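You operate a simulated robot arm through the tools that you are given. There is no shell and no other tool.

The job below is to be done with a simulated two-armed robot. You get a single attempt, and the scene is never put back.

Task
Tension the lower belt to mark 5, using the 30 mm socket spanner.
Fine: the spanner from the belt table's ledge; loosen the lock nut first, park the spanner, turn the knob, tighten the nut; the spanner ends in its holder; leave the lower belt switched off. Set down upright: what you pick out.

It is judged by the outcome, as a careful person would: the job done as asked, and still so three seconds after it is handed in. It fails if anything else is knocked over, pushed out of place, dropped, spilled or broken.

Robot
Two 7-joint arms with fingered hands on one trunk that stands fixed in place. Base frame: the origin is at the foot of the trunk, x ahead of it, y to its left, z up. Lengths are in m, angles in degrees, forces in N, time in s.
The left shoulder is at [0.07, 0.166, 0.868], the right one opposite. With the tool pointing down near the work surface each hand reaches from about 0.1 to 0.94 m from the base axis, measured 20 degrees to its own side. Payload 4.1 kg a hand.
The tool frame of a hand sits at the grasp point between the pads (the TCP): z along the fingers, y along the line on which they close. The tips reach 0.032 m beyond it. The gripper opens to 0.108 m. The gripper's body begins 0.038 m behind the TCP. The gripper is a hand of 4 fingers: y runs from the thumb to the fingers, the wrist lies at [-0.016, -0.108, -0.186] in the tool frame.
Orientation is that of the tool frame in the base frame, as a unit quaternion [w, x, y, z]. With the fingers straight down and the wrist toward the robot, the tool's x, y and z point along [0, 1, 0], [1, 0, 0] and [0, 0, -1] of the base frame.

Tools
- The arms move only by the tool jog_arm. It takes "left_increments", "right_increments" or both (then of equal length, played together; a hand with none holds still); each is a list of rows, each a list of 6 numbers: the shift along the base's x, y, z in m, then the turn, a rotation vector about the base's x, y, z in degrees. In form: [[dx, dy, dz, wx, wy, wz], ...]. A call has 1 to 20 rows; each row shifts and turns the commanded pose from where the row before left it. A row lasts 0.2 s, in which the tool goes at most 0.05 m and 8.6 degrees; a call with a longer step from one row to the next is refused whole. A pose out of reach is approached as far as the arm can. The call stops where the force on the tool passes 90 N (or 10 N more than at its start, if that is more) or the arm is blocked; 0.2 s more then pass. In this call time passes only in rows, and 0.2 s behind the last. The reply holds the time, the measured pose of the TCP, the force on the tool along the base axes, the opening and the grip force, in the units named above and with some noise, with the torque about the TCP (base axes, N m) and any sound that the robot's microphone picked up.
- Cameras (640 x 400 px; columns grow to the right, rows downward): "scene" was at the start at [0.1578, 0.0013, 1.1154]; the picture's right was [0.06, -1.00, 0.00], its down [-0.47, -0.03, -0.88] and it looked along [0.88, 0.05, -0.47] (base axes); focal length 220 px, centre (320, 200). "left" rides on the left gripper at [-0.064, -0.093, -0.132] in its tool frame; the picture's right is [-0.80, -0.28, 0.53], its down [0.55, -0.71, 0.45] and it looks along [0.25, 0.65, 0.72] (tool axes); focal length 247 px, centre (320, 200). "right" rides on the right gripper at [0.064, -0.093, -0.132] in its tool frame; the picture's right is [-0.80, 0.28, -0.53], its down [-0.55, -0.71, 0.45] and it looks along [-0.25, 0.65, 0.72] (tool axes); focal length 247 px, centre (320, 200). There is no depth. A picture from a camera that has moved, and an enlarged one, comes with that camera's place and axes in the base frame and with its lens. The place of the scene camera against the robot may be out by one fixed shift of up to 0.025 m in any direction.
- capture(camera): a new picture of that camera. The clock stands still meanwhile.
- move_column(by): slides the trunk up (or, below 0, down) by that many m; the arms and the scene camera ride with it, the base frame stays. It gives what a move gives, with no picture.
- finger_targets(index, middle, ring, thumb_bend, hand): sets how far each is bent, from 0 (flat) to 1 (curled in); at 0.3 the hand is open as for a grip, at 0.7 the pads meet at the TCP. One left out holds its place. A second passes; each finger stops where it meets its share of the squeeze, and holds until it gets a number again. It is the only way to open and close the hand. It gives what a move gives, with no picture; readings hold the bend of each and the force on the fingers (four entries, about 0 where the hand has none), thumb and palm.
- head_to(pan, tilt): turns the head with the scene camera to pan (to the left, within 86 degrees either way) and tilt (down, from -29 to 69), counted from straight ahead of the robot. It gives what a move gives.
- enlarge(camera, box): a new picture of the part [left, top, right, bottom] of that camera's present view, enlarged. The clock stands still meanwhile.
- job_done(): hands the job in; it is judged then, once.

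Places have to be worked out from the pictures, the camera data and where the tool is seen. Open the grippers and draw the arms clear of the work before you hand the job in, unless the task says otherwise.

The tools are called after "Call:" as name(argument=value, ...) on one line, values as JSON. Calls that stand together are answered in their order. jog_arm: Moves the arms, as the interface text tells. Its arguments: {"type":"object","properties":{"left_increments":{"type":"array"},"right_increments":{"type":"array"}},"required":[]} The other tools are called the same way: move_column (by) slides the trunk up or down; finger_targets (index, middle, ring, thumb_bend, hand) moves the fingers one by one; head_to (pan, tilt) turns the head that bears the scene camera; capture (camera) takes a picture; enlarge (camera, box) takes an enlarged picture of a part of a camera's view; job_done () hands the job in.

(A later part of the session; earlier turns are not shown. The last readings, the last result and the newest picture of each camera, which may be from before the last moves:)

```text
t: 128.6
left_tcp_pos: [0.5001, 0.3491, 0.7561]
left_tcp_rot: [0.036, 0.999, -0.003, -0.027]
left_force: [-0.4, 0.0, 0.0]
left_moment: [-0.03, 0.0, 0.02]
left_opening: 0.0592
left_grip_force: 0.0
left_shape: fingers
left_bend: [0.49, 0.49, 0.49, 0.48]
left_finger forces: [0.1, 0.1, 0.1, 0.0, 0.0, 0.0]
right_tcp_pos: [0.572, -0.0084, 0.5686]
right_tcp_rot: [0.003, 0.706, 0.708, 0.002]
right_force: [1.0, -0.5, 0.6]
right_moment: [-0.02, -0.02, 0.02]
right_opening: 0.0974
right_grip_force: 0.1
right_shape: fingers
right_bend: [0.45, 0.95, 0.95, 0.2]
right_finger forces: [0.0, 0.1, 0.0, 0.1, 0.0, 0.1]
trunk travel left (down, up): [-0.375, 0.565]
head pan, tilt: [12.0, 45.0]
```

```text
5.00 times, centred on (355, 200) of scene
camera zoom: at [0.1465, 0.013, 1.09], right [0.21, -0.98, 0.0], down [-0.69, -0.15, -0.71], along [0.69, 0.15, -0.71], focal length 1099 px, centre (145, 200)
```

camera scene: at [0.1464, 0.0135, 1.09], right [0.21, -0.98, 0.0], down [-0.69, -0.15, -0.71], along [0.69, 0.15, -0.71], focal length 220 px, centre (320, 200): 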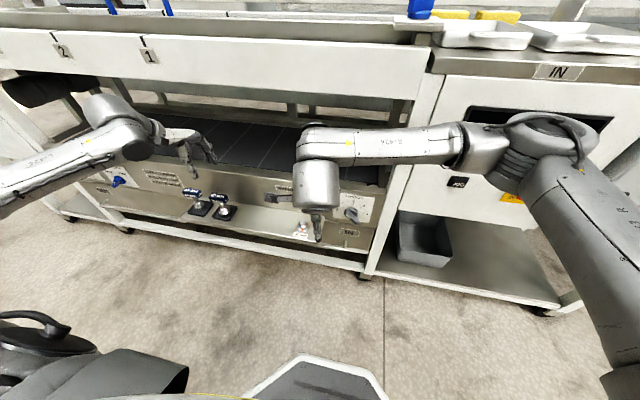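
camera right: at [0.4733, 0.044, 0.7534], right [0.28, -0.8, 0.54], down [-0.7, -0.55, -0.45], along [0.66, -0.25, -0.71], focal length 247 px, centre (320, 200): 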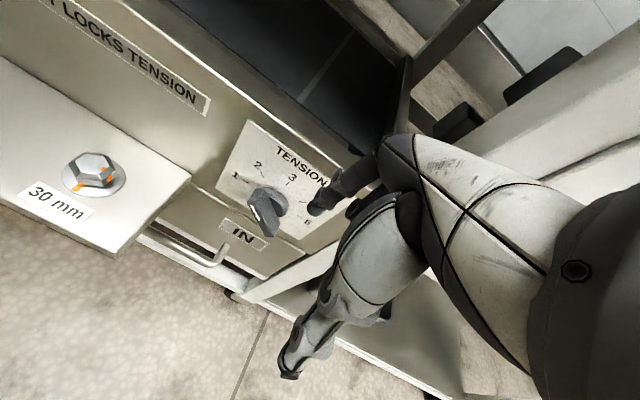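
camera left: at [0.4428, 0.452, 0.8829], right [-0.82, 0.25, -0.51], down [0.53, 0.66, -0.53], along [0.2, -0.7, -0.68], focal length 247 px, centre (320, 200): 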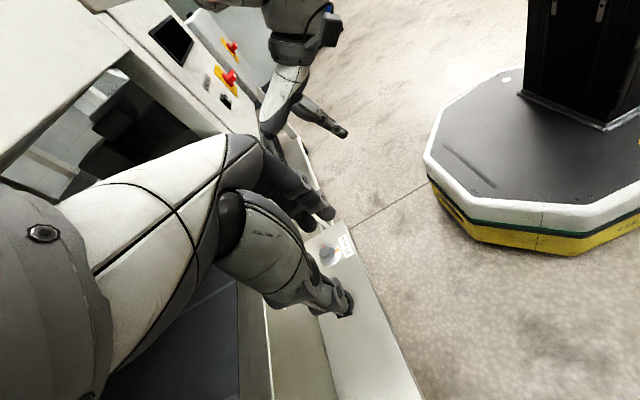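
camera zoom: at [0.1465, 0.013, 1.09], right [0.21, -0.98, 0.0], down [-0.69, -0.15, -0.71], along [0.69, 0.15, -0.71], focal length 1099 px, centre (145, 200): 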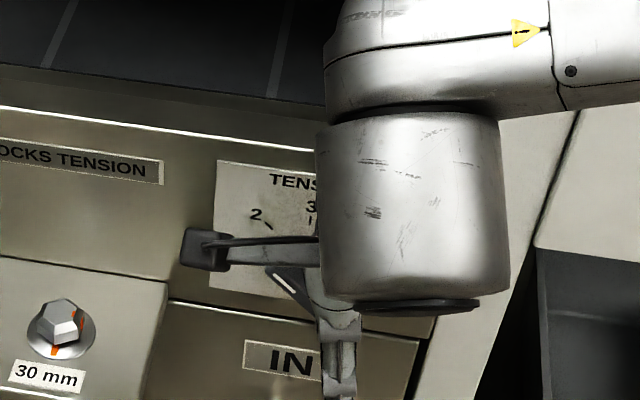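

The fingertip is right beside the bar's upper-right face near the tail. I press down in 2 mm steps and watch.

Call:
jog_arm(right_increments=[[0, 0, -0.002, 0, 0, 0], [0, 0, -0.002, 0, 0, 0], [0, 0, -0.002, 0, 0, 0]])

Call:
jog_arm(right_increments=[[0, 0, -0.002, 0, 0, 0], [0, 0, -0.002, 0, 0, 0]])

Call:
enlarge(camera="right", box=[220, 120, 380, 260])

```text
t: 129.4
left_tcp_pos: [0.4994, 0.3499, 0.7546]
left_tcp_rot: [0.036, 0.999, -0.003, -0.028]
left_force: [-0.8, 0.3, -0.2]
left_moment: [0.04, 0.04, 0.0]
left_opening: 0.0593
left_grip_force: 0.0
left_shape: fingers
left_bend: [0.49, 0.49, 0.49, 0.48]
left_finger forces: [0.0, 0.1, 0.0, 0.0, 0.1, 0.1]
right_tcp_pos: [0.5724, -0.0086, 0.5622]
right_tcp_rot: [0.003, 0.707, 0.708, 0.002]
right_force: [-0.3, 0.3, 0.0]
right_moment: [-0.03, -0.03, -0.02]
right_opening: 0.0972
right_grip_force: 0.2
right_shape: fingers
right_bend: [0.45, 0.95, 0.95, 0.2]
right_finger forces: [0.0, 0.0, 0.0, 0.1, 0.0, 0.0]
trunk travel left (down, up): [-0.375, 0.565]
head pan, tilt: [12.0, 45.0]
```

```text
t: 130.0
left_tcp_pos: [0.4994, 0.3495, 0.7554]
left_tcp_rot: [0.037, 0.999, -0.005, -0.028]
left_force: [-0.3, 0.4, -0.5]
left_moment: [0.01, 0.0, 0.02]
left_opening: 0.0592
left_grip_force: 0.2
left_shape: fingers
left_bend: [0.49, 0.49, 0.49, 0.48]
left_finger forces: [0.1, 0.1, 0.0, 0.1, 0.0, 0.1]
right_tcp_pos: [0.5729, -0.0089, 0.5585]
right_tcp_rot: [0.004, 0.707, 0.708, 0.003]
right_force: [1.0, 0.0, 1.1]
right_moment: [0.02, 0.01, 0.01]
right_opening: 0.0973
right_grip_force: 0.1
right_shape: fingers
right_bend: [0.45, 0.95, 0.95, 0.2]
right_finger forces: [0.0, 0.0, 0.1, 0.0, 0.0, 0.0]
trunk travel left (down, up): [-0.375, 0.565]
head pan, tilt: [12.0, 45.0]
```

```text
2.86 times, centred on (300, 190) of right
camera zoom: at [0.4777, 0.0558, 0.6878], right [0.28, -0.8, 0.54], down [-0.7, -0.55, -0.45], along [0.66, -0.25, -0.71], focal length 706 px, centre (377, 229)
```

zoom: 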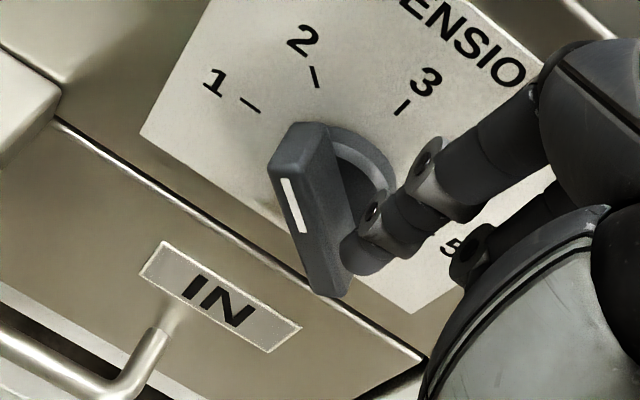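

About to touch. I continue.

Call:
jog_arm(right_increments=[[0, 0, -0.002, 0, 0, 0], [0, 0, -0.002, 0, 0, 0]])

Call:
jog_arm(right_increments=[[0, 0, -0.002, 0, 0, 0], [0, 0, -0.002, 0, 0, 0]])

Call:
enlarge(camera="right", box=[220, 120, 380, 260])

```text
t: 130.6
left_tcp_pos: [0.5002, 0.3508, 0.7556]
left_tcp_rot: [0.036, 0.999, -0.003, -0.028]
left_force: [0.5, 0.3, 0.1]
left_moment: [0.0, 0.01, 0.01]
left_opening: 0.059
left_grip_force: 0.0
left_shape: fingers
left_bend: [0.49, 0.49, 0.49, 0.48]
left_finger forces: [0.0, 0.0, 0.0, 0.0, 0.0, 0.0]
right_tcp_pos: [0.5715, -0.0101, 0.5541]
right_tcp_rot: [0.003, 0.706, 0.708, 0.002]
right_force: [0.3, -0.2, -0.2]
right_moment: [-0.03, -0.02, 0.0]
right_opening: 0.0973
right_grip_force: 0.1
right_shape: fingers
right_bend: [0.45, 0.95, 0.95, 0.2]
right_finger forces: [0.1, 0.0, 0.0, 0.1, 0.0, 0.0]
trunk travel left (down, up): [-0.375, 0.565]
head pan, tilt: [12.0, 45.0]
```

```text
t: 131.2
left_tcp_pos: [0.4987, 0.3488, 0.7558]
left_tcp_rot: [0.036, 0.999, -0.004, -0.028]
left_force: [-0.1, 0.3, 0.4]
left_moment: [0.04, 0.02, -0.02]
left_opening: 0.0592
left_grip_force: 0.1
left_shape: fingers
left_bend: [0.49, 0.49, 0.49, 0.48]
left_finger forces: [0.0, 0.0, 0.0, 0.0, 0.1, 0.0]
right_tcp_pos: [0.5722, -0.0093, 0.5514]
right_tcp_rot: [0.003, 0.706, 0.708, 0.002]
right_force: [0.0, -0.7, 1.3]
right_moment: [0.01, -0.01, -0.02]
right_opening: 0.0974
right_grip_force: 0.4
right_shape: fingers
right_bend: [0.45, 0.95, 0.95, 0.2]
right_finger forces: [0.8, 0.1, 0.0, 0.0, 0.0, 0.0]
trunk travel left (down, up): [-0.375, 0.565]
head pan, tilt: [12.0, 45.0]
```

```text
2.86 times, centred on (300, 190) of right
camera zoom: at [0.4777, 0.056, 0.6801], right [0.28, -0.8, 0.54], down [-0.7, -0.55, -0.45], along [0.66, -0.25, -0.71], focal length 706 px, centre (377, 229)
```

zoom: 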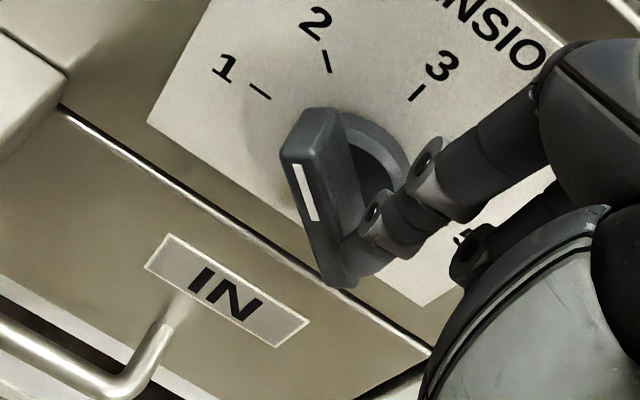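

The index reads 0.8 N: contact with the tail. I press on in small steps.

Call:
jog_arm(right_increments=[[0, 0, -0.002, 0, 0, 0], [0, 0, -0.002, 0, 0, 0]])

Call:
enlarge(camera="right", box=[220, 120, 380, 260])

Call:
jog_arm(right_increments=[[0, 0, -0.002, 0, 0, 0], [0, 0, -0.002, 0, 0, 0]])

Call:
enlarge(camera="right", box=[220, 120, 380, 260])

```text
t: 131.8
left_tcp_pos: [0.4989, 0.3493, 0.7561]
left_tcp_rot: [0.037, 0.999, -0.005, -0.028]
left_force: [-0.1, -0.5, 0.0]
left_moment: [0.01, 0.02, 0.0]
left_opening: 0.0592
left_grip_force: 0.0
left_shape: fingers
left_bend: [0.49, 0.49, 0.49, 0.48]
left_finger forces: [0.1, 0.0, 0.0, 0.1, 0.0, 0.0]
right_tcp_pos: [0.5718, -0.0086, 0.5462]
right_tcp_rot: [0.003, 0.707, 0.707, 0.003]
right_force: [0.0, -3.8, 4.1]
right_moment: [-0.08, -0.18, -0.17]
right_opening: 0.0978
right_grip_force: 2.6
right_shape: fingers
right_bend: [0.45, 0.95, 0.95, 0.2]
right_finger forces: [5.8, 0.0, 0.0, 0.0, 0.1, 0.0]
trunk travel left (down, up): [-0.375, 0.565]
head pan, tilt: [12.0, 45.0]
```

```text
2.86 times, centred on (300, 190) of right
camera zoom: at [0.4777, 0.0557, 0.6763], right [0.28, -0.8, 0.54], down [-0.7, -0.55, -0.45], along [0.66, -0.25, -0.71], focal length 706 px, centre (377, 229)
```

zoom: 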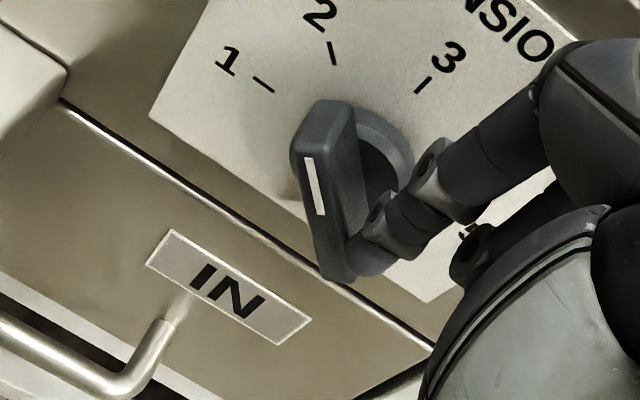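

```text
t: 132.4
left_tcp_pos: [0.5003, 0.3493, 0.7552]
left_tcp_rot: [0.037, 0.999, -0.003, -0.028]
left_force: [0.0, -0.1, -0.5]
left_moment: [0.01, -0.01, 0.01]
left_opening: 0.0593
left_grip_force: 0.0
left_shape: fingers
left_bend: [0.49, 0.49, 0.49, 0.48]
left_finger forces: [0.0, 0.0, 0.1, 0.0, 0.0, 0.0]
right_tcp_pos: [0.5717, -0.0084, 0.541]
right_tcp_rot: [0.003, 0.707, 0.707, 0.002]
right_force: [0.1, -1.5, 1.6]
right_moment: [-0.04, -0.06, -0.08]
right_opening: 0.0976
right_grip_force: 0.9
right_shape: fingers
right_bend: [0.45, 0.95, 0.95, 0.2]
right_finger forces: [1.6, 0.0, 0.1, 0.0, 0.1, 0.0]
trunk travel left (down, up): [-0.375, 0.565]
head pan, tilt: [12.0, 45.0]
```

```text
2.86 times, centred on (300, 190) of right
camera zoom: at [0.4777, 0.0561, 0.6719], right [0.28, -0.8, 0.54], down [-0.7, -0.55, -0.45], along [0.66, -0.25, -0.71], focal length 706 px, centre (377, 229)
```

zoom: 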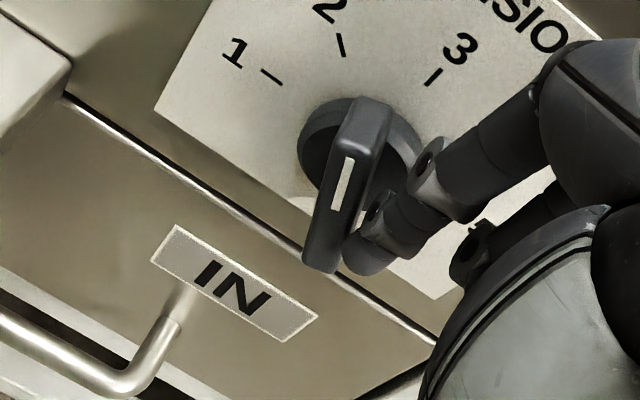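

The knob is turning: the pointer has moved from 2 to about 2.6 with low force. I press down further.

Call:
jog_arm(right_increments=[[0, 0, -0.002, 0, 0, 0], [0, 0, -0.002, 0, 0, 0]])

Call:
jog_arm(right_increments=[[0, 0, -0.002, 0, 0, 0], [0, 0, -0.002, 0, 0, 0]])

Call:
enlarge(camera="right", box=[220, 120, 380, 260])

```text
t: 133.0
left_tcp_pos: [0.5006, 0.3507, 0.7556]
left_tcp_rot: [0.037, 0.999, -0.003, -0.028]
left_force: [0.4, -0.7, 0.1]
left_moment: [0.01, -0.01, -0.04]
left_opening: 0.0594
left_grip_force: 0.0
left_shape: fingers
left_bend: [0.49, 0.49, 0.49, 0.48]
left_finger forces: [0.1, 0.0, 0.0, 0.0, 0.1, 0.0]
right_tcp_pos: [0.5715, -0.0093, 0.5372]
right_tcp_rot: [0.003, 0.707, 0.707, 0.002]
right_force: [-0.3, -1.1, -0.1]
right_moment: [-0.05, -0.02, -0.02]
right_opening: 0.0972
right_grip_force: 1.1
right_shape: fingers
right_bend: [0.45, 0.95, 0.95, 0.2]
right_finger forces: [1.3, 0.0, 0.1, 0.0, 0.1, 0.0]
trunk travel left (down, up): [-0.375, 0.565]
head pan, tilt: [12.0, 45.0]
```

```text
t: 133.6
left_tcp_pos: [0.5002, 0.3505, 0.7556]
left_tcp_rot: [0.037, 0.999, -0.004, -0.028]
left_force: [-0.5, -0.4, 0.0]
left_moment: [0.01, 0.05, -0.03]
left_opening: 0.0588
left_grip_force: 0.0
left_shape: fingers
left_bend: [0.49, 0.49, 0.49, 0.48]
left_finger forces: [0.1, 0.0, 0.0, 0.0, 0.0, 0.1]
right_tcp_pos: [0.572, -0.0101, 0.5342]
right_tcp_rot: [0.004, 0.706, 0.708, 0.003]
right_force: [0.2, -1.7, -0.2]
right_moment: [-0.02, -0.06, -0.05]
right_opening: 0.0965
right_grip_force: 1.1
right_shape: fingers
right_bend: [0.46, 0.95, 0.95, 0.2]
right_finger forces: [2.0, 0.1, 0.0, 0.1, 0.0, 0.1]
trunk travel left (down, up): [-0.375, 0.565]
head pan, tilt: [12.0, 45.0]
```

```text
2.86 times, centred on (300, 190) of right
camera zoom: at [0.4777, 0.0561, 0.6642], right [0.28, -0.8, 0.54], down [-0.7, -0.55, -0.45], along [0.66, -0.25, -0.71], focal length 706 px, centre (377, 229)
```

zoom: 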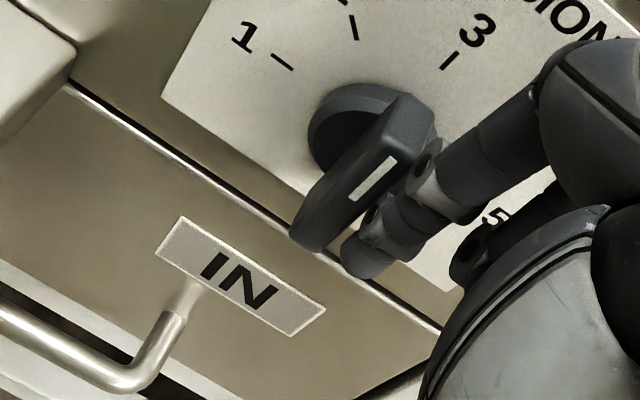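

The pointer is now at 3. The finger sits to the right of the bar's lower half, so pushing left continues the clockwise turn. I push left in 3 mm steps.

Call:
jog_arm(right_increments=[[0, 0.003, 0, 0, 0, 0], [0, 0.003, 0, 0, 0, 0]])

Call:
enlarge(camera="right", box=[220, 120, 380, 260])

Call:
jog_arm(right_increments=[[0, 0.003, 0, 0, 0, 0], [0, 0.003, 0, 0, 0, 0]])

Call:
enlarge(camera="right", box=[220, 120, 380, 260])

```text
t: 134.2
left_tcp_pos: [0.4994, 0.3496, 0.7556]
left_tcp_rot: [0.036, 0.999, -0.004, -0.028]
left_force: [0.4, 1.4, 0.5]
left_moment: [-0.01, 0.05, 0.03]
left_opening: 0.0591
left_grip_force: 0.2
left_shape: fingers
left_bend: [0.49, 0.49, 0.49, 0.48]
left_finger forces: [0.0, 0.1, 0.0, 0.0, 0.0, 0.1]
right_tcp_pos: [0.5717, -0.0031, 0.5338]
right_tcp_rot: [0.003, 0.706, 0.708, 0.002]
right_force: [-5.2, -4.1, 0.3]
right_moment: [-0.02, 0.02, -0.15]
right_opening: 0.0915
right_grip_force: 3.8
right_shape: fingers
right_bend: [0.48, 0.95, 0.95, 0.2]
right_finger forces: [6.1, 0.0, 0.0, 0.1, 0.0, 0.0]
trunk travel left (down, up): [-0.375, 0.565]
head pan, tilt: [12.0, 45.0]
```

```text
2.86 times, centred on (300, 190) of right
camera zoom: at [0.4773, 0.062, 0.6637], right [0.28, -0.8, 0.54], down [-0.7, -0.55, -0.45], along [0.66, -0.25, -0.71], focal length 706 px, centre (377, 229)
```

zoom: 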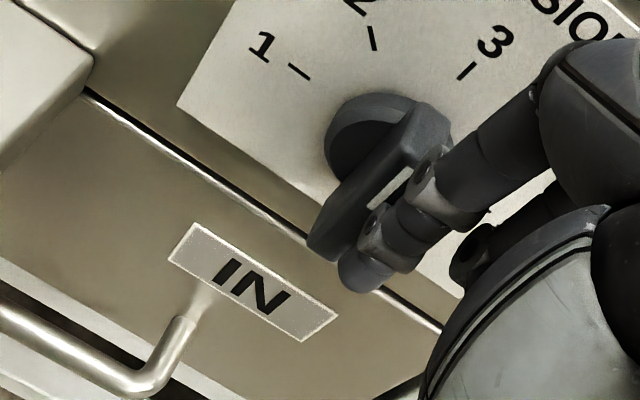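

```text
t: 134.8
left_tcp_pos: [0.4983, 0.3493, 0.7546]
left_tcp_rot: [0.037, 0.999, -0.004, -0.028]
left_force: [0.1, -0.4, -0.6]
left_moment: [0.01, 0.01, 0.0]
left_opening: 0.059
left_grip_force: 0.1
left_shape: fingers
left_bend: [0.49, 0.49, 0.49, 0.48]
left_finger forces: [0.1, 0.0, 0.1, 0.0, 0.0, 0.1]
right_tcp_pos: [0.5715, 0.004, 0.5344]
right_tcp_rot: [0.003, 0.706, 0.708, 0.002]
right_force: [-6.2, -2.3, -0.3]
right_moment: [-0.02, 0.04, -0.04]
right_opening: 0.0915
right_grip_force: 3.2
right_shape: fingers
right_bend: [0.48, 0.95, 0.95, 0.2]
right_finger forces: [6.1, 0.0, 0.0, 0.1, 0.0, 0.0]
trunk travel left (down, up): [-0.375, 0.565]
head pan, tilt: [12.0, 45.0]
```

```text
2.86 times, centred on (300, 190) of right
camera zoom: at [0.477, 0.0686, 0.664], right [0.28, -0.8, 0.54], down [-0.7, -0.55, -0.45], along [0.66, -0.25, -0.71], focal length 706 px, centre (377, 229)
```

zoom: 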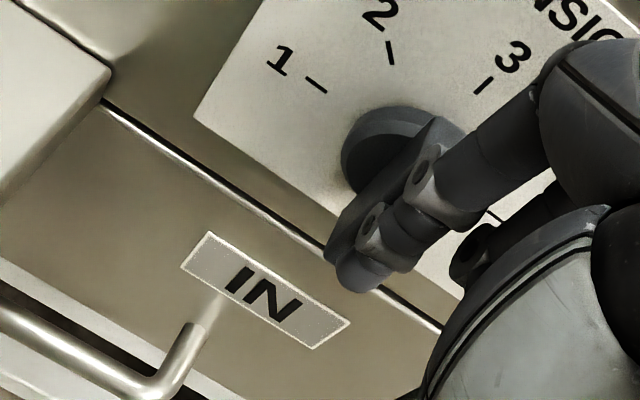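

The fingertip is slipping onto the bar's front face (force along −x), so it needs to be deeper. I back off right, move 7 mm forward, and push left again.

Call:
jog_arm(right_increments=[[0, -0.006, 0, 0, 0, 0], [0, -0.008, 0, 0, 0, 0], [0, -0.006, 0, 0, 0, 0], [0.004, 0, 0, 0, 0, 0], [0.003, 0, 0, 0, 0, 0]])

Call:
enlarge(camera="right", box=[220, 120, 380, 260])

Call:
jog_arm(right_increments=[[0, 0.003, 0, 0, 0, 0], [0, 0.003, 0, 0, 0, 0]])

Call:
enlarge(camera="right", box=[220, 120, 380, 260])

```text
t: 136.0
left_tcp_pos: [0.4996, 0.3502, 0.7549]
left_tcp_rot: [0.036, 0.999, -0.004, -0.028]
left_force: [-0.2, -0.4, -0.4]
left_moment: [0.0, 0.0, 0.01]
left_opening: 0.059
left_grip_force: 0.0
left_shape: fingers
left_bend: [0.49, 0.49, 0.49, 0.48]
left_finger forces: [0.0, 0.1, 0.1, 0.0, 0.0, 0.0]
right_tcp_pos: [0.5786, -0.016, 0.5334]
right_tcp_rot: [0.004, 0.707, 0.707, 0.002]
right_force: [-0.4, -0.2, -0.8]
right_moment: [-0.01, -0.02, 0.02]
right_opening: 0.0974
right_grip_force: 0.0
right_shape: fingers
right_bend: [0.45, 0.95, 0.95, 0.2]
right_finger forces: [0.0, 0.0, 0.0, 0.1, 0.0, 0.1]
trunk travel left (down, up): [-0.375, 0.565]
head pan, tilt: [12.0, 45.0]
```

```text
2.86 times, centred on (300, 190) of right
camera zoom: at [0.4849, 0.0483, 0.6639], right [0.28, -0.8, 0.54], down [-0.7, -0.55, -0.45], along [0.66, -0.25, -0.71], focal length 706 px, centre (377, 229)
```

zoom: 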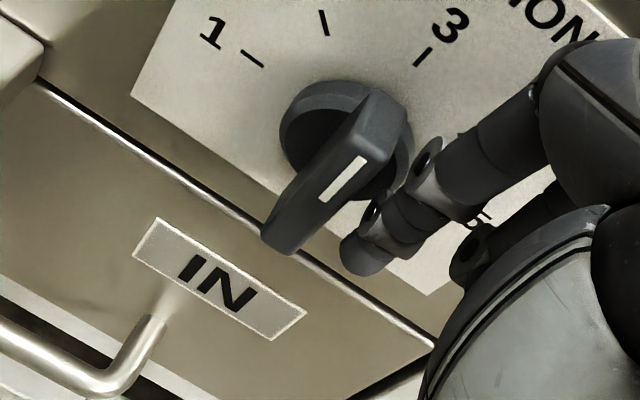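

```text
t: 136.6
left_tcp_pos: [0.4997, 0.35, 0.7562]
left_tcp_rot: [0.037, 0.999, -0.003, -0.029]
left_force: [0.7, 0.1, 0.1]
left_moment: [-0.01, -0.01, 0.01]
left_opening: 0.0593
left_grip_force: 0.1
left_shape: fingers
left_bend: [0.49, 0.49, 0.49, 0.48]
left_finger forces: [0.0, 0.0, 0.0, 0.1, 0.0, 0.0]
right_tcp_pos: [0.5794, -0.0104, 0.5336]
right_tcp_rot: [0.003, 0.706, 0.708, 0.002]
right_force: [-0.2, -0.1, 0.1]
right_moment: [-0.01, 0.03, -0.02]
right_opening: 0.0972
right_grip_force: 0.0
right_shape: fingers
right_bend: [0.45, 0.95, 0.95, 0.2]
right_finger forces: [0.0, 0.0, 0.0, 0.1, 0.1, 0.1]
trunk travel left (down, up): [-0.375, 0.565]
head pan, tilt: [12.0, 45.0]
```

```text
2.86 times, centred on (300, 190) of right
camera zoom: at [0.4846, 0.054, 0.6641], right [0.28, -0.8, 0.54], down [-0.7, -0.55, -0.45], along [0.66, -0.25, -0.71], focal length 706 px, centre (377, 229)
```

zoom: 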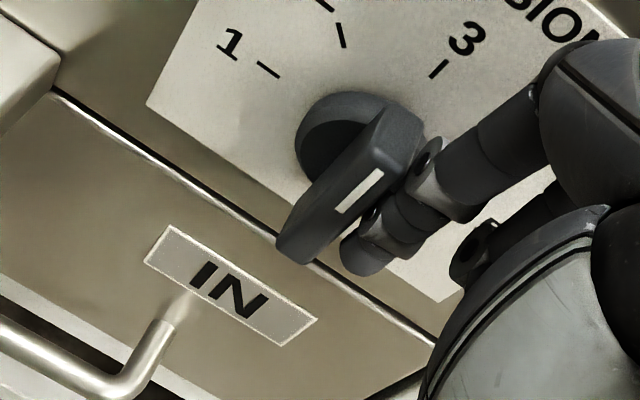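

Good: the finger is beside the bar now, and the pointer reads 3. I keep pushing left.

Call:
jog_arm(right_increments=[[0, 0.003, 0, 0, 0, 0], [0, 0.003, 0, 0, 0, 0]])

Call:
enlarge(camera="right", box=[220, 120, 380, 260])

Call:
jog_arm(right_increments=[[0, 0.003, 0, 0, 0, 0], [0, 0.003, 0, 0, 0, 0]])

Call:
enlarge(camera="right", box=[220, 120, 380, 260])

```text
t: 137.2
left_tcp_pos: [0.5005, 0.3486, 0.7561]
left_tcp_rot: [0.037, 0.999, -0.004, -0.028]
left_force: [-0.3, -0.7, -0.1]
left_moment: [0.01, 0.0, -0.02]
left_opening: 0.0592
left_grip_force: 0.1
left_shape: fingers
left_bend: [0.49, 0.49, 0.49, 0.48]
left_finger forces: [0.1, 0.0, 0.0, 0.1, 0.0, 0.0]
right_tcp_pos: [0.5785, -0.0051, 0.5332]
right_tcp_rot: [0.005, 0.707, 0.707, 0.002]
right_force: [-1.3, -6.7, 2.0]
right_moment: [-0.04, -0.07, -0.27]
right_opening: 0.0967
right_grip_force: 3.8
right_shape: fingers
right_bend: [0.45, 0.95, 0.95, 0.2]
right_finger forces: [7.2, 0.0, 0.0, 0.0, 0.0, 0.1]
trunk travel left (down, up): [-0.375, 0.565]
head pan, tilt: [12.0, 45.0]
```

```text
2.86 times, centred on (300, 190) of right
camera zoom: at [0.4848, 0.059, 0.6638], right [0.28, -0.8, 0.54], down [-0.7, -0.55, -0.45], along [0.66, -0.25, -0.71], focal length 706 px, centre (377, 229)
```

zoom: 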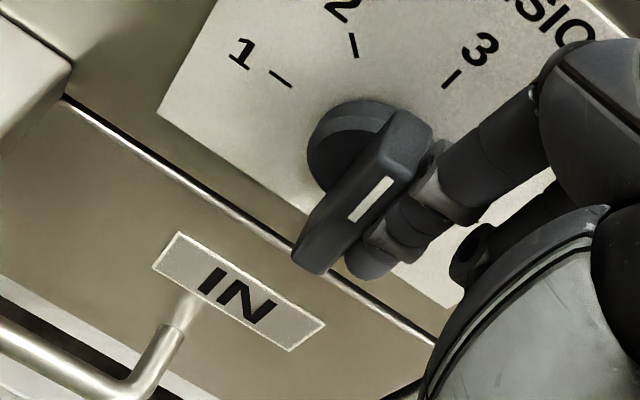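

```text
t: 137.8
left_tcp_pos: [0.501, 0.3471, 0.7561]
left_tcp_rot: [0.036, 0.999, -0.005, -0.029]
left_force: [0.8, 0.7, -0.3]
left_moment: [0.03, 0.01, 0.02]
left_opening: 0.0594
left_grip_force: 0.0
left_shape: fingers
left_bend: [0.49, 0.49, 0.49, 0.48]
left_finger forces: [0.0, 0.0, 0.1, 0.1, 0.0, 0.0]
right_tcp_pos: [0.5801, -0.003, 0.5352]
right_tcp_rot: [0.004, 0.707, 0.707, 0.002]
right_force: [-1.6, -20.4, 5.3]
right_moment: [-0.25, -0.19, -0.82]
right_opening: 0.0952
right_grip_force: 10.1
right_shape: fingers
right_bend: [0.46, 0.95, 0.95, 0.2]
right_finger forces: [20.3, 0.1, 0.0, 0.1, 0.1, 0.1]
trunk travel left (down, up): [-0.375, 0.565]
head pan, tilt: [12.0, 45.0]
```

```text
2.86 times, centred on (300, 190) of right
camera zoom: at [0.4852, 0.0639, 0.664], right [0.28, -0.8, 0.54], down [-0.7, -0.55, -0.45], along [0.66, -0.25, -0.71], focal length 706 px, centre (377, 229)
```

zoom: 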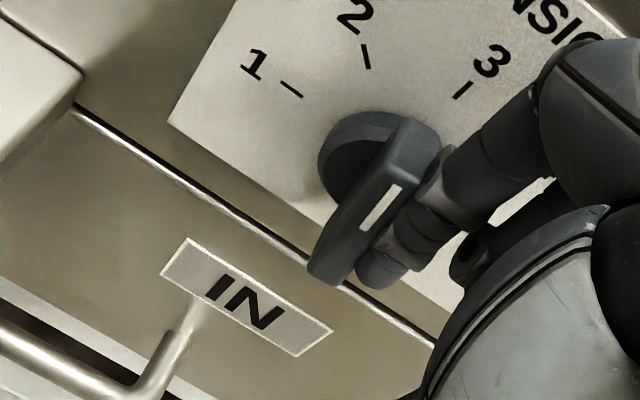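

Now the finger lies along the whole bar, so there's no more turning moment. I back off, lift over the bar, and push its top end to the right from the left side with just the fingertip.

Call:
jog_arm(right_increments=[[0, -0.006, 0, 0, 0, 0], [0, -0.008, 0, 0, 0, 0], [0, 0, 0.025, 0, 0, 0], [0, 0, 0.035, 0, 0, 0], [0, 0, 0.02, 0, 0, 0], [0, 0.02, 0, 0, 0, 0], [0, 0.025, 0, 0, 0, 0], [0, 0.008, 0, 0, 0, 0]])

Call:
enlarge(camera="right", box=[220, 120, 380, 260])

Call:
enlarge(camera="scene", box=[310, 160, 400, 240])

```text
t: 139.6
left_tcp_pos: [0.4994, 0.3496, 0.7561]
left_tcp_rot: [0.038, 0.999, -0.004, -0.028]
left_force: [-0.3, 0.1, 0.7]
left_moment: [-0.01, -0.03, -0.03]
left_opening: 0.0592
left_grip_force: 0.0
left_shape: fingers
left_bend: [0.49, 0.49, 0.49, 0.48]
left_finger forces: [0.0, 0.0, 0.1, 0.0, 0.0, 0.1]
right_tcp_pos: [0.579, 0.0399, 0.6147]
right_tcp_rot: [0.004, 0.707, 0.708, 0.002]
right_force: [-0.3, -0.1, -0.2]
right_moment: [0.0, 0.01, 0.01]
right_opening: 0.0975
right_grip_force: 0.1
right_shape: fingers
right_bend: [0.45, 0.95, 0.95, 0.2]
right_finger forces: [0.0, 0.0, 0.1, 0.1, 0.1, 0.0]
trunk travel left (down, up): [-0.375, 0.565]
head pan, tilt: [12.0, 45.0]
```

```text
2.86 times, centred on (300, 190) of right
camera zoom: at [0.4846, 0.105, 0.7441], right [0.28, -0.8, 0.54], down [-0.7, -0.55, -0.45], along [0.66, -0.25, -0.71], focal length 706 px, centre (377, 229)
```

zoom: 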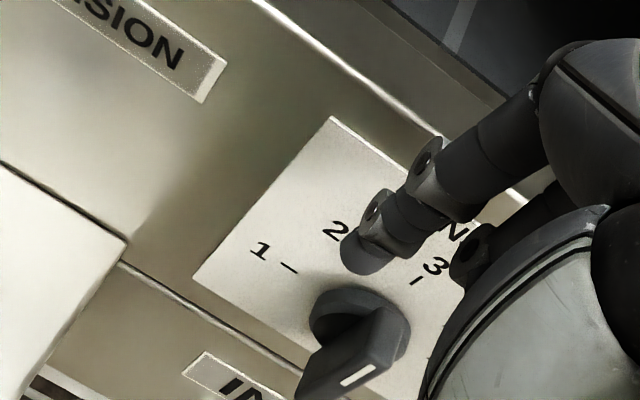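

```text
5.00 times, centred on (355, 200) of scene
camera zoom: at [0.1464, 0.013, 1.09], right [0.21, -0.98, 0.0], down [-0.69, -0.15, -0.71], along [0.69, 0.15, -0.71], focal length 1099 px, centre (145, 200)
```

zoom: 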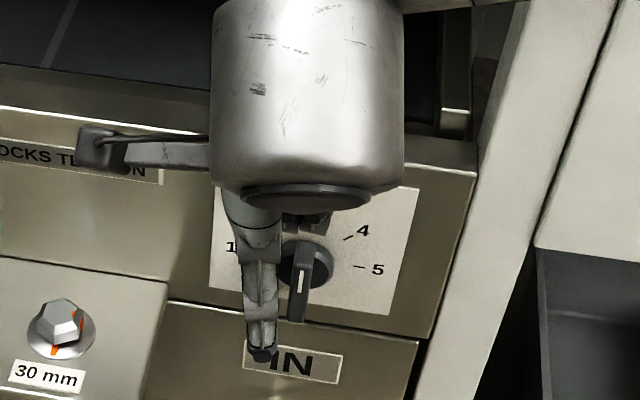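

Both cameras show it well: pointer at 3, fingertip up-left of it. I lower to the height of the bar's top end and push right.

Call:
jog_arm(right_increments=[[0, 0, -0.015, 0, 0, 0], [0, 0, -0.017, 0, 0, 0], [0, -0.005, 0, 0, 0, 0], [0, -0.004, 0, 0, 0, 0]])

Call:
enlarge(camera="right", box=[220, 120, 380, 260])

Call:
jog_arm(right_increments=[[0, -0.003, 0, 0, 0, 0], [0, -0.003, 0, 0, 0, 0]])

Call:
enlarge(camera="right", box=[220, 120, 380, 260])

Call:
enlarge(camera="scene", box=[310, 160, 400, 240])

```text
t: 140.6
left_tcp_pos: [0.5003, 0.3495, 0.7551]
left_tcp_rot: [0.037, 0.999, -0.003, -0.028]
left_force: [-0.4, -0.4, 0.3]
left_moment: [-0.02, 0.0, -0.01]
left_opening: 0.0591
left_grip_force: 0.2
left_shape: fingers
left_bend: [0.49, 0.49, 0.49, 0.48]
left_finger forces: [0.0, 0.0, 0.1, 0.1, 0.0, 0.0]
right_tcp_pos: [0.578, 0.0304, 0.5809]
right_tcp_rot: [0.003, 0.706, 0.708, 0.002]
right_force: [-1.0, 0.7, 0.2]
right_moment: [-0.02, 0.02, 0.03]
right_opening: 0.0976
right_grip_force: 0.0
right_shape: fingers
right_bend: [0.45, 0.95, 0.95, 0.2]
right_finger forces: [0.1, 0.1, 0.1, 0.0, 0.0, 0.0]
trunk travel left (down, up): [-0.375, 0.565]
head pan, tilt: [12.0, 45.0]
```

```text
2.86 times, centred on (300, 190) of right
camera zoom: at [0.4847, 0.0958, 0.7115], right [0.28, -0.8, 0.54], down [-0.7, -0.55, -0.45], along [0.66, -0.25, -0.71], focal length 706 px, centre (377, 229)
```

zoom: 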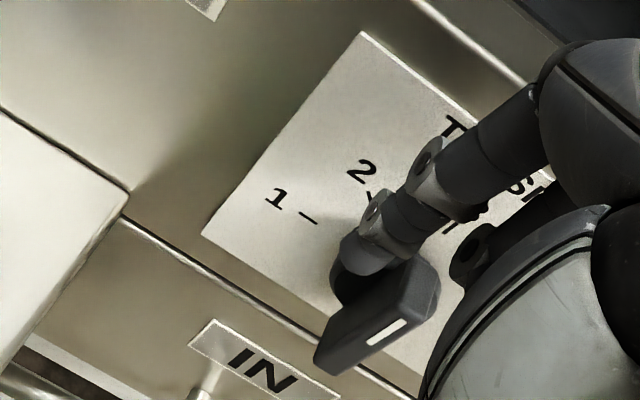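

```text
t: 141.2
left_tcp_pos: [0.4991, 0.3498, 0.756]
left_tcp_rot: [0.037, 0.999, -0.004, -0.027]
left_force: [0.2, -0.5, -0.2]
left_moment: [-0.01, 0.01, 0.02]
left_opening: 0.0592
left_grip_force: 0.1
left_shape: fingers
left_bend: [0.49, 0.49, 0.49, 0.48]
left_finger forces: [0.0, 0.0, 0.0, 0.0, 0.0, 0.0]
right_tcp_pos: [0.579, 0.024, 0.5818]
right_tcp_rot: [0.004, 0.706, 0.708, 0.003]
right_force: [0.6, -0.1, 0.3]
right_moment: [-0.03, 0.0, 0.02]
right_opening: 0.0972
right_grip_force: 0.0
right_shape: fingers
right_bend: [0.45, 0.95, 0.95, 0.2]
right_finger forces: [0.0, 0.0, 0.1, 0.0, 0.1, 0.0]
trunk travel left (down, up): [-0.375, 0.565]
head pan, tilt: [12.0, 45.0]
```

```text
2.86 times, centred on (300, 190) of right
camera zoom: at [0.4847, 0.0901, 0.7116], right [0.28, -0.8, 0.54], down [-0.7, -0.55, -0.45], along [0.66, -0.25, -0.71], focal length 706 px, centre (377, 229)
```

zoom: 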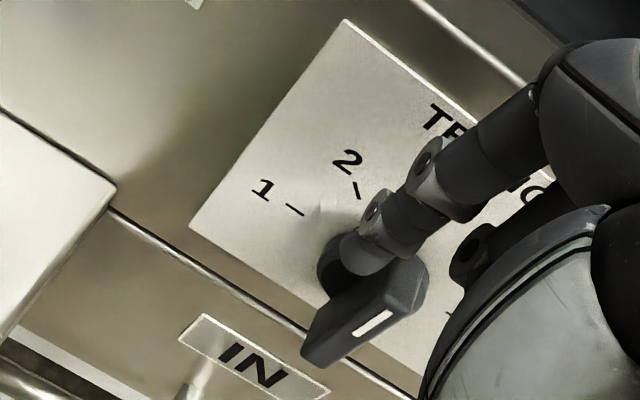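

```text
5.00 times, centred on (355, 200) of scene
camera zoom: at [0.1464, 0.013, 1.09], right [0.21, -0.98, 0.0], down [-0.69, -0.15, -0.71], along [0.69, 0.15, -0.71], focal length 1099 px, centre (145, 200)
```

zoom: 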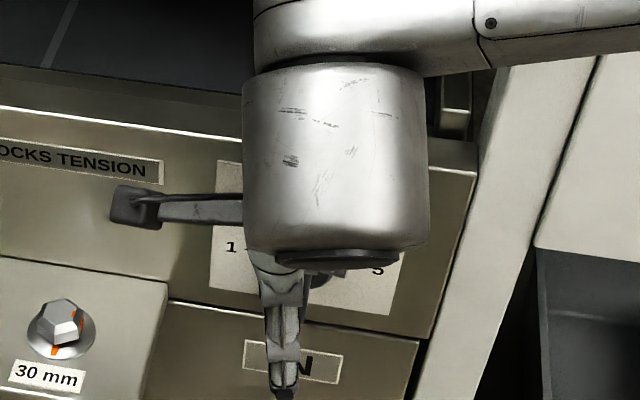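

About to make contact. I continue to the right.

Call:
jog_arm(right_increments=[[0, -0.003, 0, 0, 0, 0], [0, -0.003, 0, 0, 0, 0]])

Call:
jog_arm(right_increments=[[0, -0.003, 0, 0, 0, 0], [0, -0.003, 0, 0, 0, 0]])

Call:
enlarge(camera="right", box=[220, 120, 380, 260])

```text
t: 141.8
left_tcp_pos: [0.5001, 0.349, 0.7551]
left_tcp_rot: [0.037, 0.999, -0.004, -0.027]
left_force: [0.1, 0.2, 0.5]
left_moment: [0.05, 0.01, -0.01]
left_opening: 0.0591
left_grip_force: 0.1
left_shape: fingers
left_bend: [0.49, 0.49, 0.49, 0.48]
left_finger forces: [0.0, 0.0, 0.1, 0.0, 0.0, 0.1]
right_tcp_pos: [0.5799, 0.0196, 0.5817]
right_tcp_rot: [0.003, 0.706, 0.708, 0.002]
right_force: [0.6, -0.7, -0.1]
right_moment: [-0.03, 0.01, -0.01]
right_opening: 0.0976
right_grip_force: 0.1
right_shape: fingers
right_bend: [0.45, 0.95, 0.95, 0.2]
right_finger forces: [0.1, 0.0, 0.1, 0.0, 0.0, 0.0]
trunk travel left (down, up): [-0.375, 0.565]
head pan, tilt: [12.0, 45.0]
```

```text
t: 142.4
left_tcp_pos: [0.5004, 0.3502, 0.7556]
left_tcp_rot: [0.037, 0.999, -0.003, -0.028]
left_force: [0.4, 0.2, -0.3]
left_moment: [-0.01, 0.02, -0.01]
left_opening: 0.0592
left_grip_force: 0.0
left_shape: fingers
left_bend: [0.49, 0.49, 0.49, 0.48]
left_finger forces: [0.0, 0.0, 0.0, 0.1, 0.0, 0.0]
right_tcp_pos: [0.58, 0.0132, 0.5811]
right_tcp_rot: [0.003, 0.707, 0.708, 0.002]
right_force: [0.1, 0.2, -0.6]
right_moment: [0.07, -0.02, 0.02]
right_opening: 0.0975
right_grip_force: 0.0
right_shape: fingers
right_bend: [0.45, 0.95, 0.95, 0.2]
right_finger forces: [0.1, 0.0, 0.0, 0.0, 0.0, 0.0]
trunk travel left (down, up): [-0.375, 0.565]
head pan, tilt: [12.0, 45.0]
```

```text
2.86 times, centred on (300, 190) of right
camera zoom: at [0.4846, 0.0783, 0.7117], right [0.28, -0.8, 0.54], down [-0.7, -0.55, -0.45], along [0.66, -0.25, -0.71], focal length 706 px, centre (377, 229)
```

zoom: 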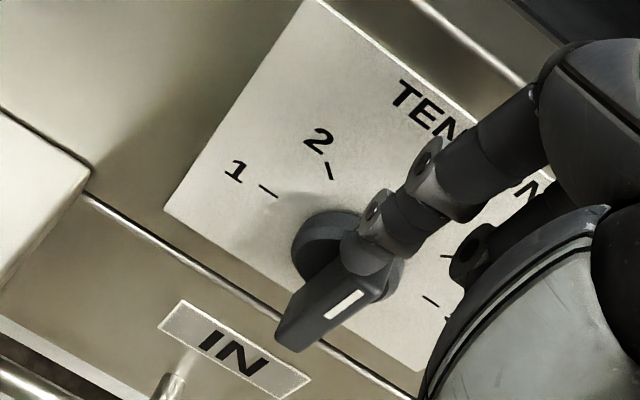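

The fingertip is passing just above the bar's top, so it needs to be about 13 mm lower. I step back left, lower, and push right again.

Call:
jog_arm(right_increments=[[0, 0.01, 0, 0, 0, 0], [0, 0.008, 0, 0, 0, 0], [0, 0, -0.007, 0, 0, 0], [0, 0, -0.007, 0, 0, 0]])

Call:
jog_arm(right_increments=[[0, -0.003, 0, 0, 0, 0], [0, -0.003, 0, 0, 0, 0]])

Call:
jog_arm(right_increments=[[0, -0.003, 0, 0, 0, 0], [0, -0.003, 0, 0, 0, 0]])

Call:
enlarge(camera="right", box=[220, 120, 380, 260])

```text
t: 143.4
left_tcp_pos: [0.4999, 0.3504, 0.7561]
left_tcp_rot: [0.037, 0.999, -0.004, -0.028]
left_force: [-0.5, 0.9, -0.2]
left_moment: [0.0, -0.01, 0.01]
left_opening: 0.059
left_grip_force: 0.0
left_shape: fingers
left_bend: [0.49, 0.49, 0.49, 0.48]
left_finger forces: [0.0, 0.0, 0.0, 0.0, 0.1, 0.0]
right_tcp_pos: [0.5781, 0.0325, 0.5681]
right_tcp_rot: [0.003, 0.706, 0.708, 0.002]
right_force: [-0.2, 0.2, 0.1]
right_moment: [-0.02, 0.01, -0.03]
right_opening: 0.0976
right_grip_force: 0.1
right_shape: fingers
right_bend: [0.45, 0.95, 0.95, 0.2]
right_finger forces: [0.0, 0.0, 0.1, 0.0, 0.0, 0.2]
trunk travel left (down, up): [-0.375, 0.565]
head pan, tilt: [12.0, 45.0]
```

```text
t: 144.0
left_tcp_pos: [0.5005, 0.349, 0.7555]
left_tcp_rot: [0.036, 0.999, -0.003, -0.028]
left_force: [0.0, 0.6, -0.4]
left_moment: [0.04, -0.01, -0.01]
left_opening: 0.0592
left_grip_force: 0.0
left_shape: fingers
left_bend: [0.49, 0.49, 0.49, 0.48]
left_finger forces: [0.1, 0.1, 0.0, 0.0, 0.0, 0.0]
right_tcp_pos: [0.5791, 0.0254, 0.5674]
right_tcp_rot: [0.004, 0.706, 0.708, 0.001]
right_force: [-1.1, 0.5, 1.5]
right_moment: [0.02, 0.01, 0.01]
right_opening: 0.0978
right_grip_force: 0.1
right_shape: fingers
right_bend: [0.45, 0.95, 0.95, 0.2]
right_finger forces: [0.0, 0.0, 0.0, 0.0, 0.0, 0.0]
trunk travel left (down, up): [-0.375, 0.565]
head pan, tilt: [12.0, 45.0]
```

```text
t: 144.6
left_tcp_pos: [0.5007, 0.3509, 0.7554]
left_tcp_rot: [0.036, 0.999, -0.004, -0.029]
left_force: [0.0, 1.0, -0.3]
left_moment: [-0.06, -0.02, 0.0]
left_opening: 0.0591
left_grip_force: 0.1
left_shape: fingers
left_bend: [0.49, 0.49, 0.49, 0.48]
left_finger forces: [0.0, 0.0, 0.0, 0.0, 0.0, 0.0]
right_tcp_pos: [0.5785, 0.0205, 0.5674]
right_tcp_rot: [0.004, 0.706, 0.708, 0.003]
right_force: [-0.7, 0.1, -0.2]
right_moment: [0.02, -0.03, 0.02]
right_opening: 0.0976
right_grip_force: 0.1
right_shape: fingers
right_bend: [0.45, 0.95, 0.95, 0.2]
right_finger forces: [0.0, 0.0, 0.0, 0.1, 0.1, 0.1]
trunk travel left (down, up): [-0.375, 0.565]
head pan, tilt: [12.0, 45.0]
```

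```text
2.86 times, centred on (300, 190) of right
camera zoom: at [0.4846, 0.0846, 0.6979], right [0.28, -0.8, 0.54], down [-0.7, -0.55, -0.45], along [0.66, -0.25, -0.71], focal length 706 px, centre (377, 229)
```

zoom: 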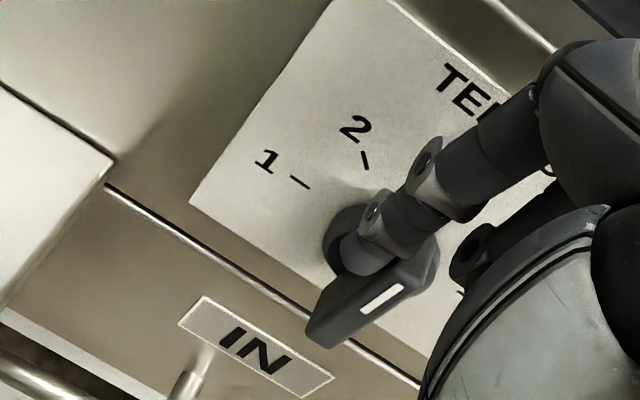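

Call:
jog_arm(right_increments=[[0, -0.003, 0, 0, 0, 0], [0, -0.003, 0, 0, 0, 0]])

Call:
jog_arm(right_increments=[[0, -0.003, 0, 0, 0, 0], [0, -0.002, 0, 0, 0, 0]])

Call:
enlarge(camera="right", box=[220, 120, 380, 260])

```text
t: 145.2
left_tcp_pos: [0.5007, 0.3495, 0.756]
left_tcp_rot: [0.037, 0.999, -0.004, -0.028]
left_force: [0.0, 0.1, -0.3]
left_moment: [-0.01, -0.02, -0.02]
left_opening: 0.0591
left_grip_force: 0.1
left_shape: fingers
left_bend: [0.49, 0.49, 0.49, 0.48]
left_finger forces: [0.0, 0.0, 0.1, 0.0, 0.0, 0.0]
right_tcp_pos: [0.5789, 0.0132, 0.5684]
right_tcp_rot: [0.004, 0.706, 0.708, 0.002]
right_force: [-0.3, 2.8, 0.8]
right_moment: [0.06, -0.02, 0.13]
right_opening: 0.098
right_grip_force: 1.3
right_shape: fingers
right_bend: [0.45, 0.95, 0.95, 0.2]
right_finger forces: [2.8, 0.0, 0.0, 0.0, 0.0, 0.0]
trunk travel left (down, up): [-0.375, 0.565]
head pan, tilt: [12.0, 45.0]
```

```text
t: 145.8
left_tcp_pos: [0.4999, 0.3496, 0.755]
left_tcp_rot: [0.038, 0.999, -0.004, -0.028]
left_force: [-0.2, 0.9, 0.2]
left_moment: [0.01, -0.01, 0.02]
left_opening: 0.0592
left_grip_force: 0.1
left_shape: fingers
left_bend: [0.49, 0.49, 0.49, 0.48]
left_finger forces: [0.0, 0.0, 0.0, 0.0, 0.0, 0.1]
right_tcp_pos: [0.5792, 0.0081, 0.5679]
right_tcp_rot: [0.004, 0.707, 0.708, 0.003]
right_force: [0.1, -0.2, 1.7]
right_moment: [0.04, -0.04, 0.04]
right_opening: 0.0975
right_grip_force: 0.5
right_shape: fingers
right_bend: [0.45, 0.95, 0.95, 0.2]
right_finger forces: [1.1, 0.0, 0.1, 0.0, 0.0, 0.0]
trunk travel left (down, up): [-0.375, 0.565]
head pan, tilt: [12.0, 45.0]
```

```text
2.86 times, centred on (300, 190) of right
camera zoom: at [0.4846, 0.0731, 0.6979], right [0.28, -0.8, 0.54], down [-0.7, -0.55, -0.45], along [0.66, -0.25, -0.71], focal length 706 px, centre (377, 229)
```

zoom: 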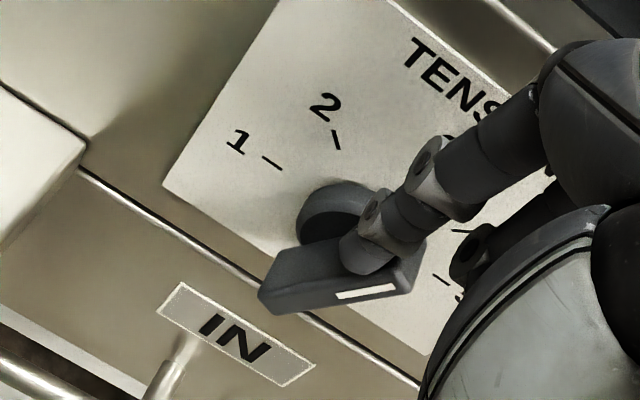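

It's turning nicely: pointer about 62° (between 3 and 4). I continue pushing right.

Call:
jog_arm(right_increments=[[0, -0.003, 0, 0, 0, 0], [0, -0.003, 0, 0, 0, 0]])

Call:
jog_arm(right_increments=[[0, -0.003, 0, 0, 0, 0], [0, -0.002, 0, 0, 0, 0]])

Call:
enlarge(camera="right", box=[220, 120, 380, 260])

```text
t: 146.4
left_tcp_pos: [0.5008, 0.3508, 0.7551]
left_tcp_rot: [0.037, 0.999, -0.003, -0.028]
left_force: [-0.6, 0.7, 0.1]
left_moment: [0.01, 0.01, 0.0]
left_opening: 0.0593
left_grip_force: 0.0
left_shape: fingers
left_bend: [0.49, 0.49, 0.49, 0.48]
left_finger forces: [0.0, 0.1, 0.0, 0.0, 0.0, 0.1]
right_tcp_pos: [0.579, 0.0014, 0.5673]
right_tcp_rot: [0.004, 0.707, 0.708, 0.003]
right_force: [0.9, 0.0, 0.1]
right_moment: [0.0, 0.03, 0.03]
right_opening: 0.0977
right_grip_force: 0.0
right_shape: fingers
right_bend: [0.45, 0.95, 0.95, 0.2]
right_finger forces: [0.0, 0.0, 0.1, 0.0, 0.0, 0.1]
trunk travel left (down, up): [-0.375, 0.565]
head pan, tilt: [12.0, 45.0]
```

```text
t: 147.0
left_tcp_pos: [0.5009, 0.3495, 0.7553]
left_tcp_rot: [0.037, 0.999, -0.004, -0.028]
left_force: [-0.3, 0.5, 0.4]
left_moment: [0.03, -0.03, 0.0]
left_opening: 0.0592
left_grip_force: 0.1
left_shape: fingers
left_bend: [0.49, 0.49, 0.49, 0.48]
left_finger forces: [0.0, 0.0, 0.0, 0.0, 0.1, 0.0]
right_tcp_pos: [0.5791, -0.0027, 0.5682]
right_tcp_rot: [0.003, 0.706, 0.708, 0.002]
right_force: [0.8, 2.0, 1.4]
right_moment: [0.11, -0.06, 0.14]
right_opening: 0.0976
right_grip_force: 1.1
right_shape: fingers
right_bend: [0.45, 0.95, 0.95, 0.2]
right_finger forces: [2.6, 0.0, 0.0, 0.1, 0.1, 0.0]
trunk travel left (down, up): [-0.375, 0.565]
head pan, tilt: [12.0, 45.0]
```

```text
2.86 times, centred on (300, 190) of right
camera zoom: at [0.4844, 0.0626, 0.6983], right [0.28, -0.8, 0.54], down [-0.7, -0.55, -0.45], along [0.66, -0.25, -0.71], focal length 706 px, centre (377, 229)
```

zoom: 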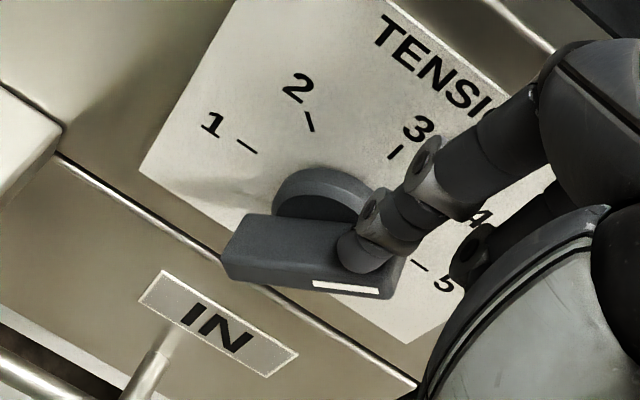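

The pointer is now at 4 (about 42°). I continue right about 8 mm, then press down to bring the bar level.

Call:
jog_arm(right_increments=[[0, -0.003, 0, 0, 0, 0], [0, -0.003, 0, 0, 0, 0], [0, -0.003, 0, 0, 0, 0]])

Call:
enlarge(camera="right", box=[220, 120, 380, 260])

Call:
jog_arm(right_increments=[[0, 0, -0.002, 0, 0, 0], [0, 0, -0.002, 0, 0, 0]])

Call:
enlarge(camera="right", box=[220, 120, 380, 260])

```text
t: 147.8
left_tcp_pos: [0.5004, 0.3492, 0.7553]
left_tcp_rot: [0.036, 0.999, -0.003, -0.028]
left_force: [0.8, 0.6, -1.0]
left_moment: [-0.01, 0.01, 0.02]
left_opening: 0.0592
left_grip_force: 0.1
left_shape: fingers
left_bend: [0.49, 0.49, 0.49, 0.48]
left_finger forces: [0.0, 0.0, 0.0, 0.0, 0.0, 0.1]
right_tcp_pos: [0.5796, -0.0119, 0.5677]
right_tcp_rot: [0.003, 0.707, 0.707, 0.002]
right_force: [0.8, 0.7, 0.4]
right_moment: [0.04, -0.03, 0.01]
right_opening: 0.098
right_grip_force: 0.6
right_shape: fingers
right_bend: [0.45, 0.95, 0.95, 0.2]
right_finger forces: [0.6, 0.1, 0.1, 0.1, 0.0, 0.1]
trunk travel left (down, up): [-0.375, 0.565]
head pan, tilt: [12.0, 45.0]
```

```text
2.86 times, centred on (300, 190) of right
camera zoom: at [0.4848, 0.053, 0.6976], right [0.28, -0.8, 0.54], down [-0.7, -0.55, -0.45], along [0.66, -0.25, -0.71], focal length 706 px, centre (377, 229)
```

zoom: 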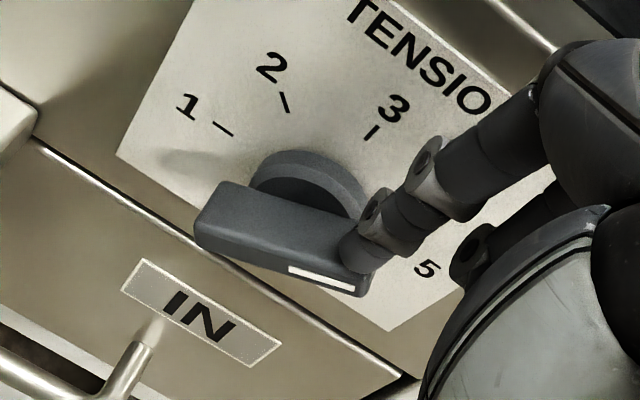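

```text
t: 148.4
left_tcp_pos: [0.4995, 0.3498, 0.7552]
left_tcp_rot: [0.037, 0.999, -0.003, -0.027]
left_force: [0.5, -0.1, 0.1]
left_moment: [0.01, 0.0, 0.0]
left_opening: 0.0594
left_grip_force: 0.1
left_shape: fingers
left_bend: [0.49, 0.49, 0.49, 0.48]
left_finger forces: [0.0, 0.0, 0.1, 0.1, 0.1, 0.0]
right_tcp_pos: [0.5791, -0.0125, 0.5633]
right_tcp_rot: [0.003, 0.706, 0.708, 0.003]
right_force: [-0.3, -0.3, 0.2]
right_moment: [0.01, 0.0, 0.01]
right_opening: 0.0977
right_grip_force: 0.1
right_shape: fingers
right_bend: [0.45, 0.95, 0.95, 0.2]
right_finger forces: [0.4, 0.0, 0.1, 0.0, 0.0, 0.0]
trunk travel left (down, up): [-0.375, 0.565]
head pan, tilt: [12.0, 45.0]
```

```text
2.86 times, centred on (300, 190) of right
camera zoom: at [0.4848, 0.053, 0.6937], right [0.28, -0.8, 0.54], down [-0.7, -0.55, -0.45], along [0.66, -0.25, -0.71], focal length 706 px, centre (377, 229)
```

zoom: 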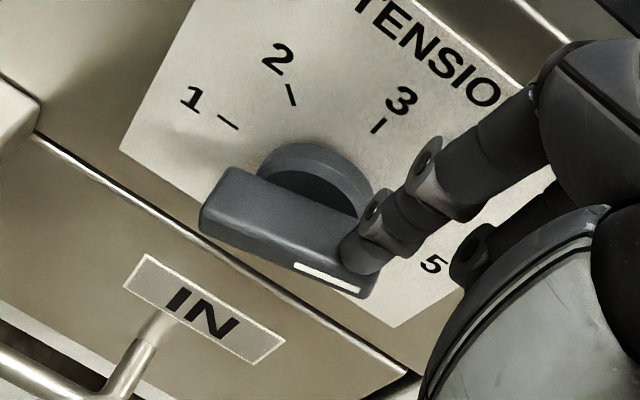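

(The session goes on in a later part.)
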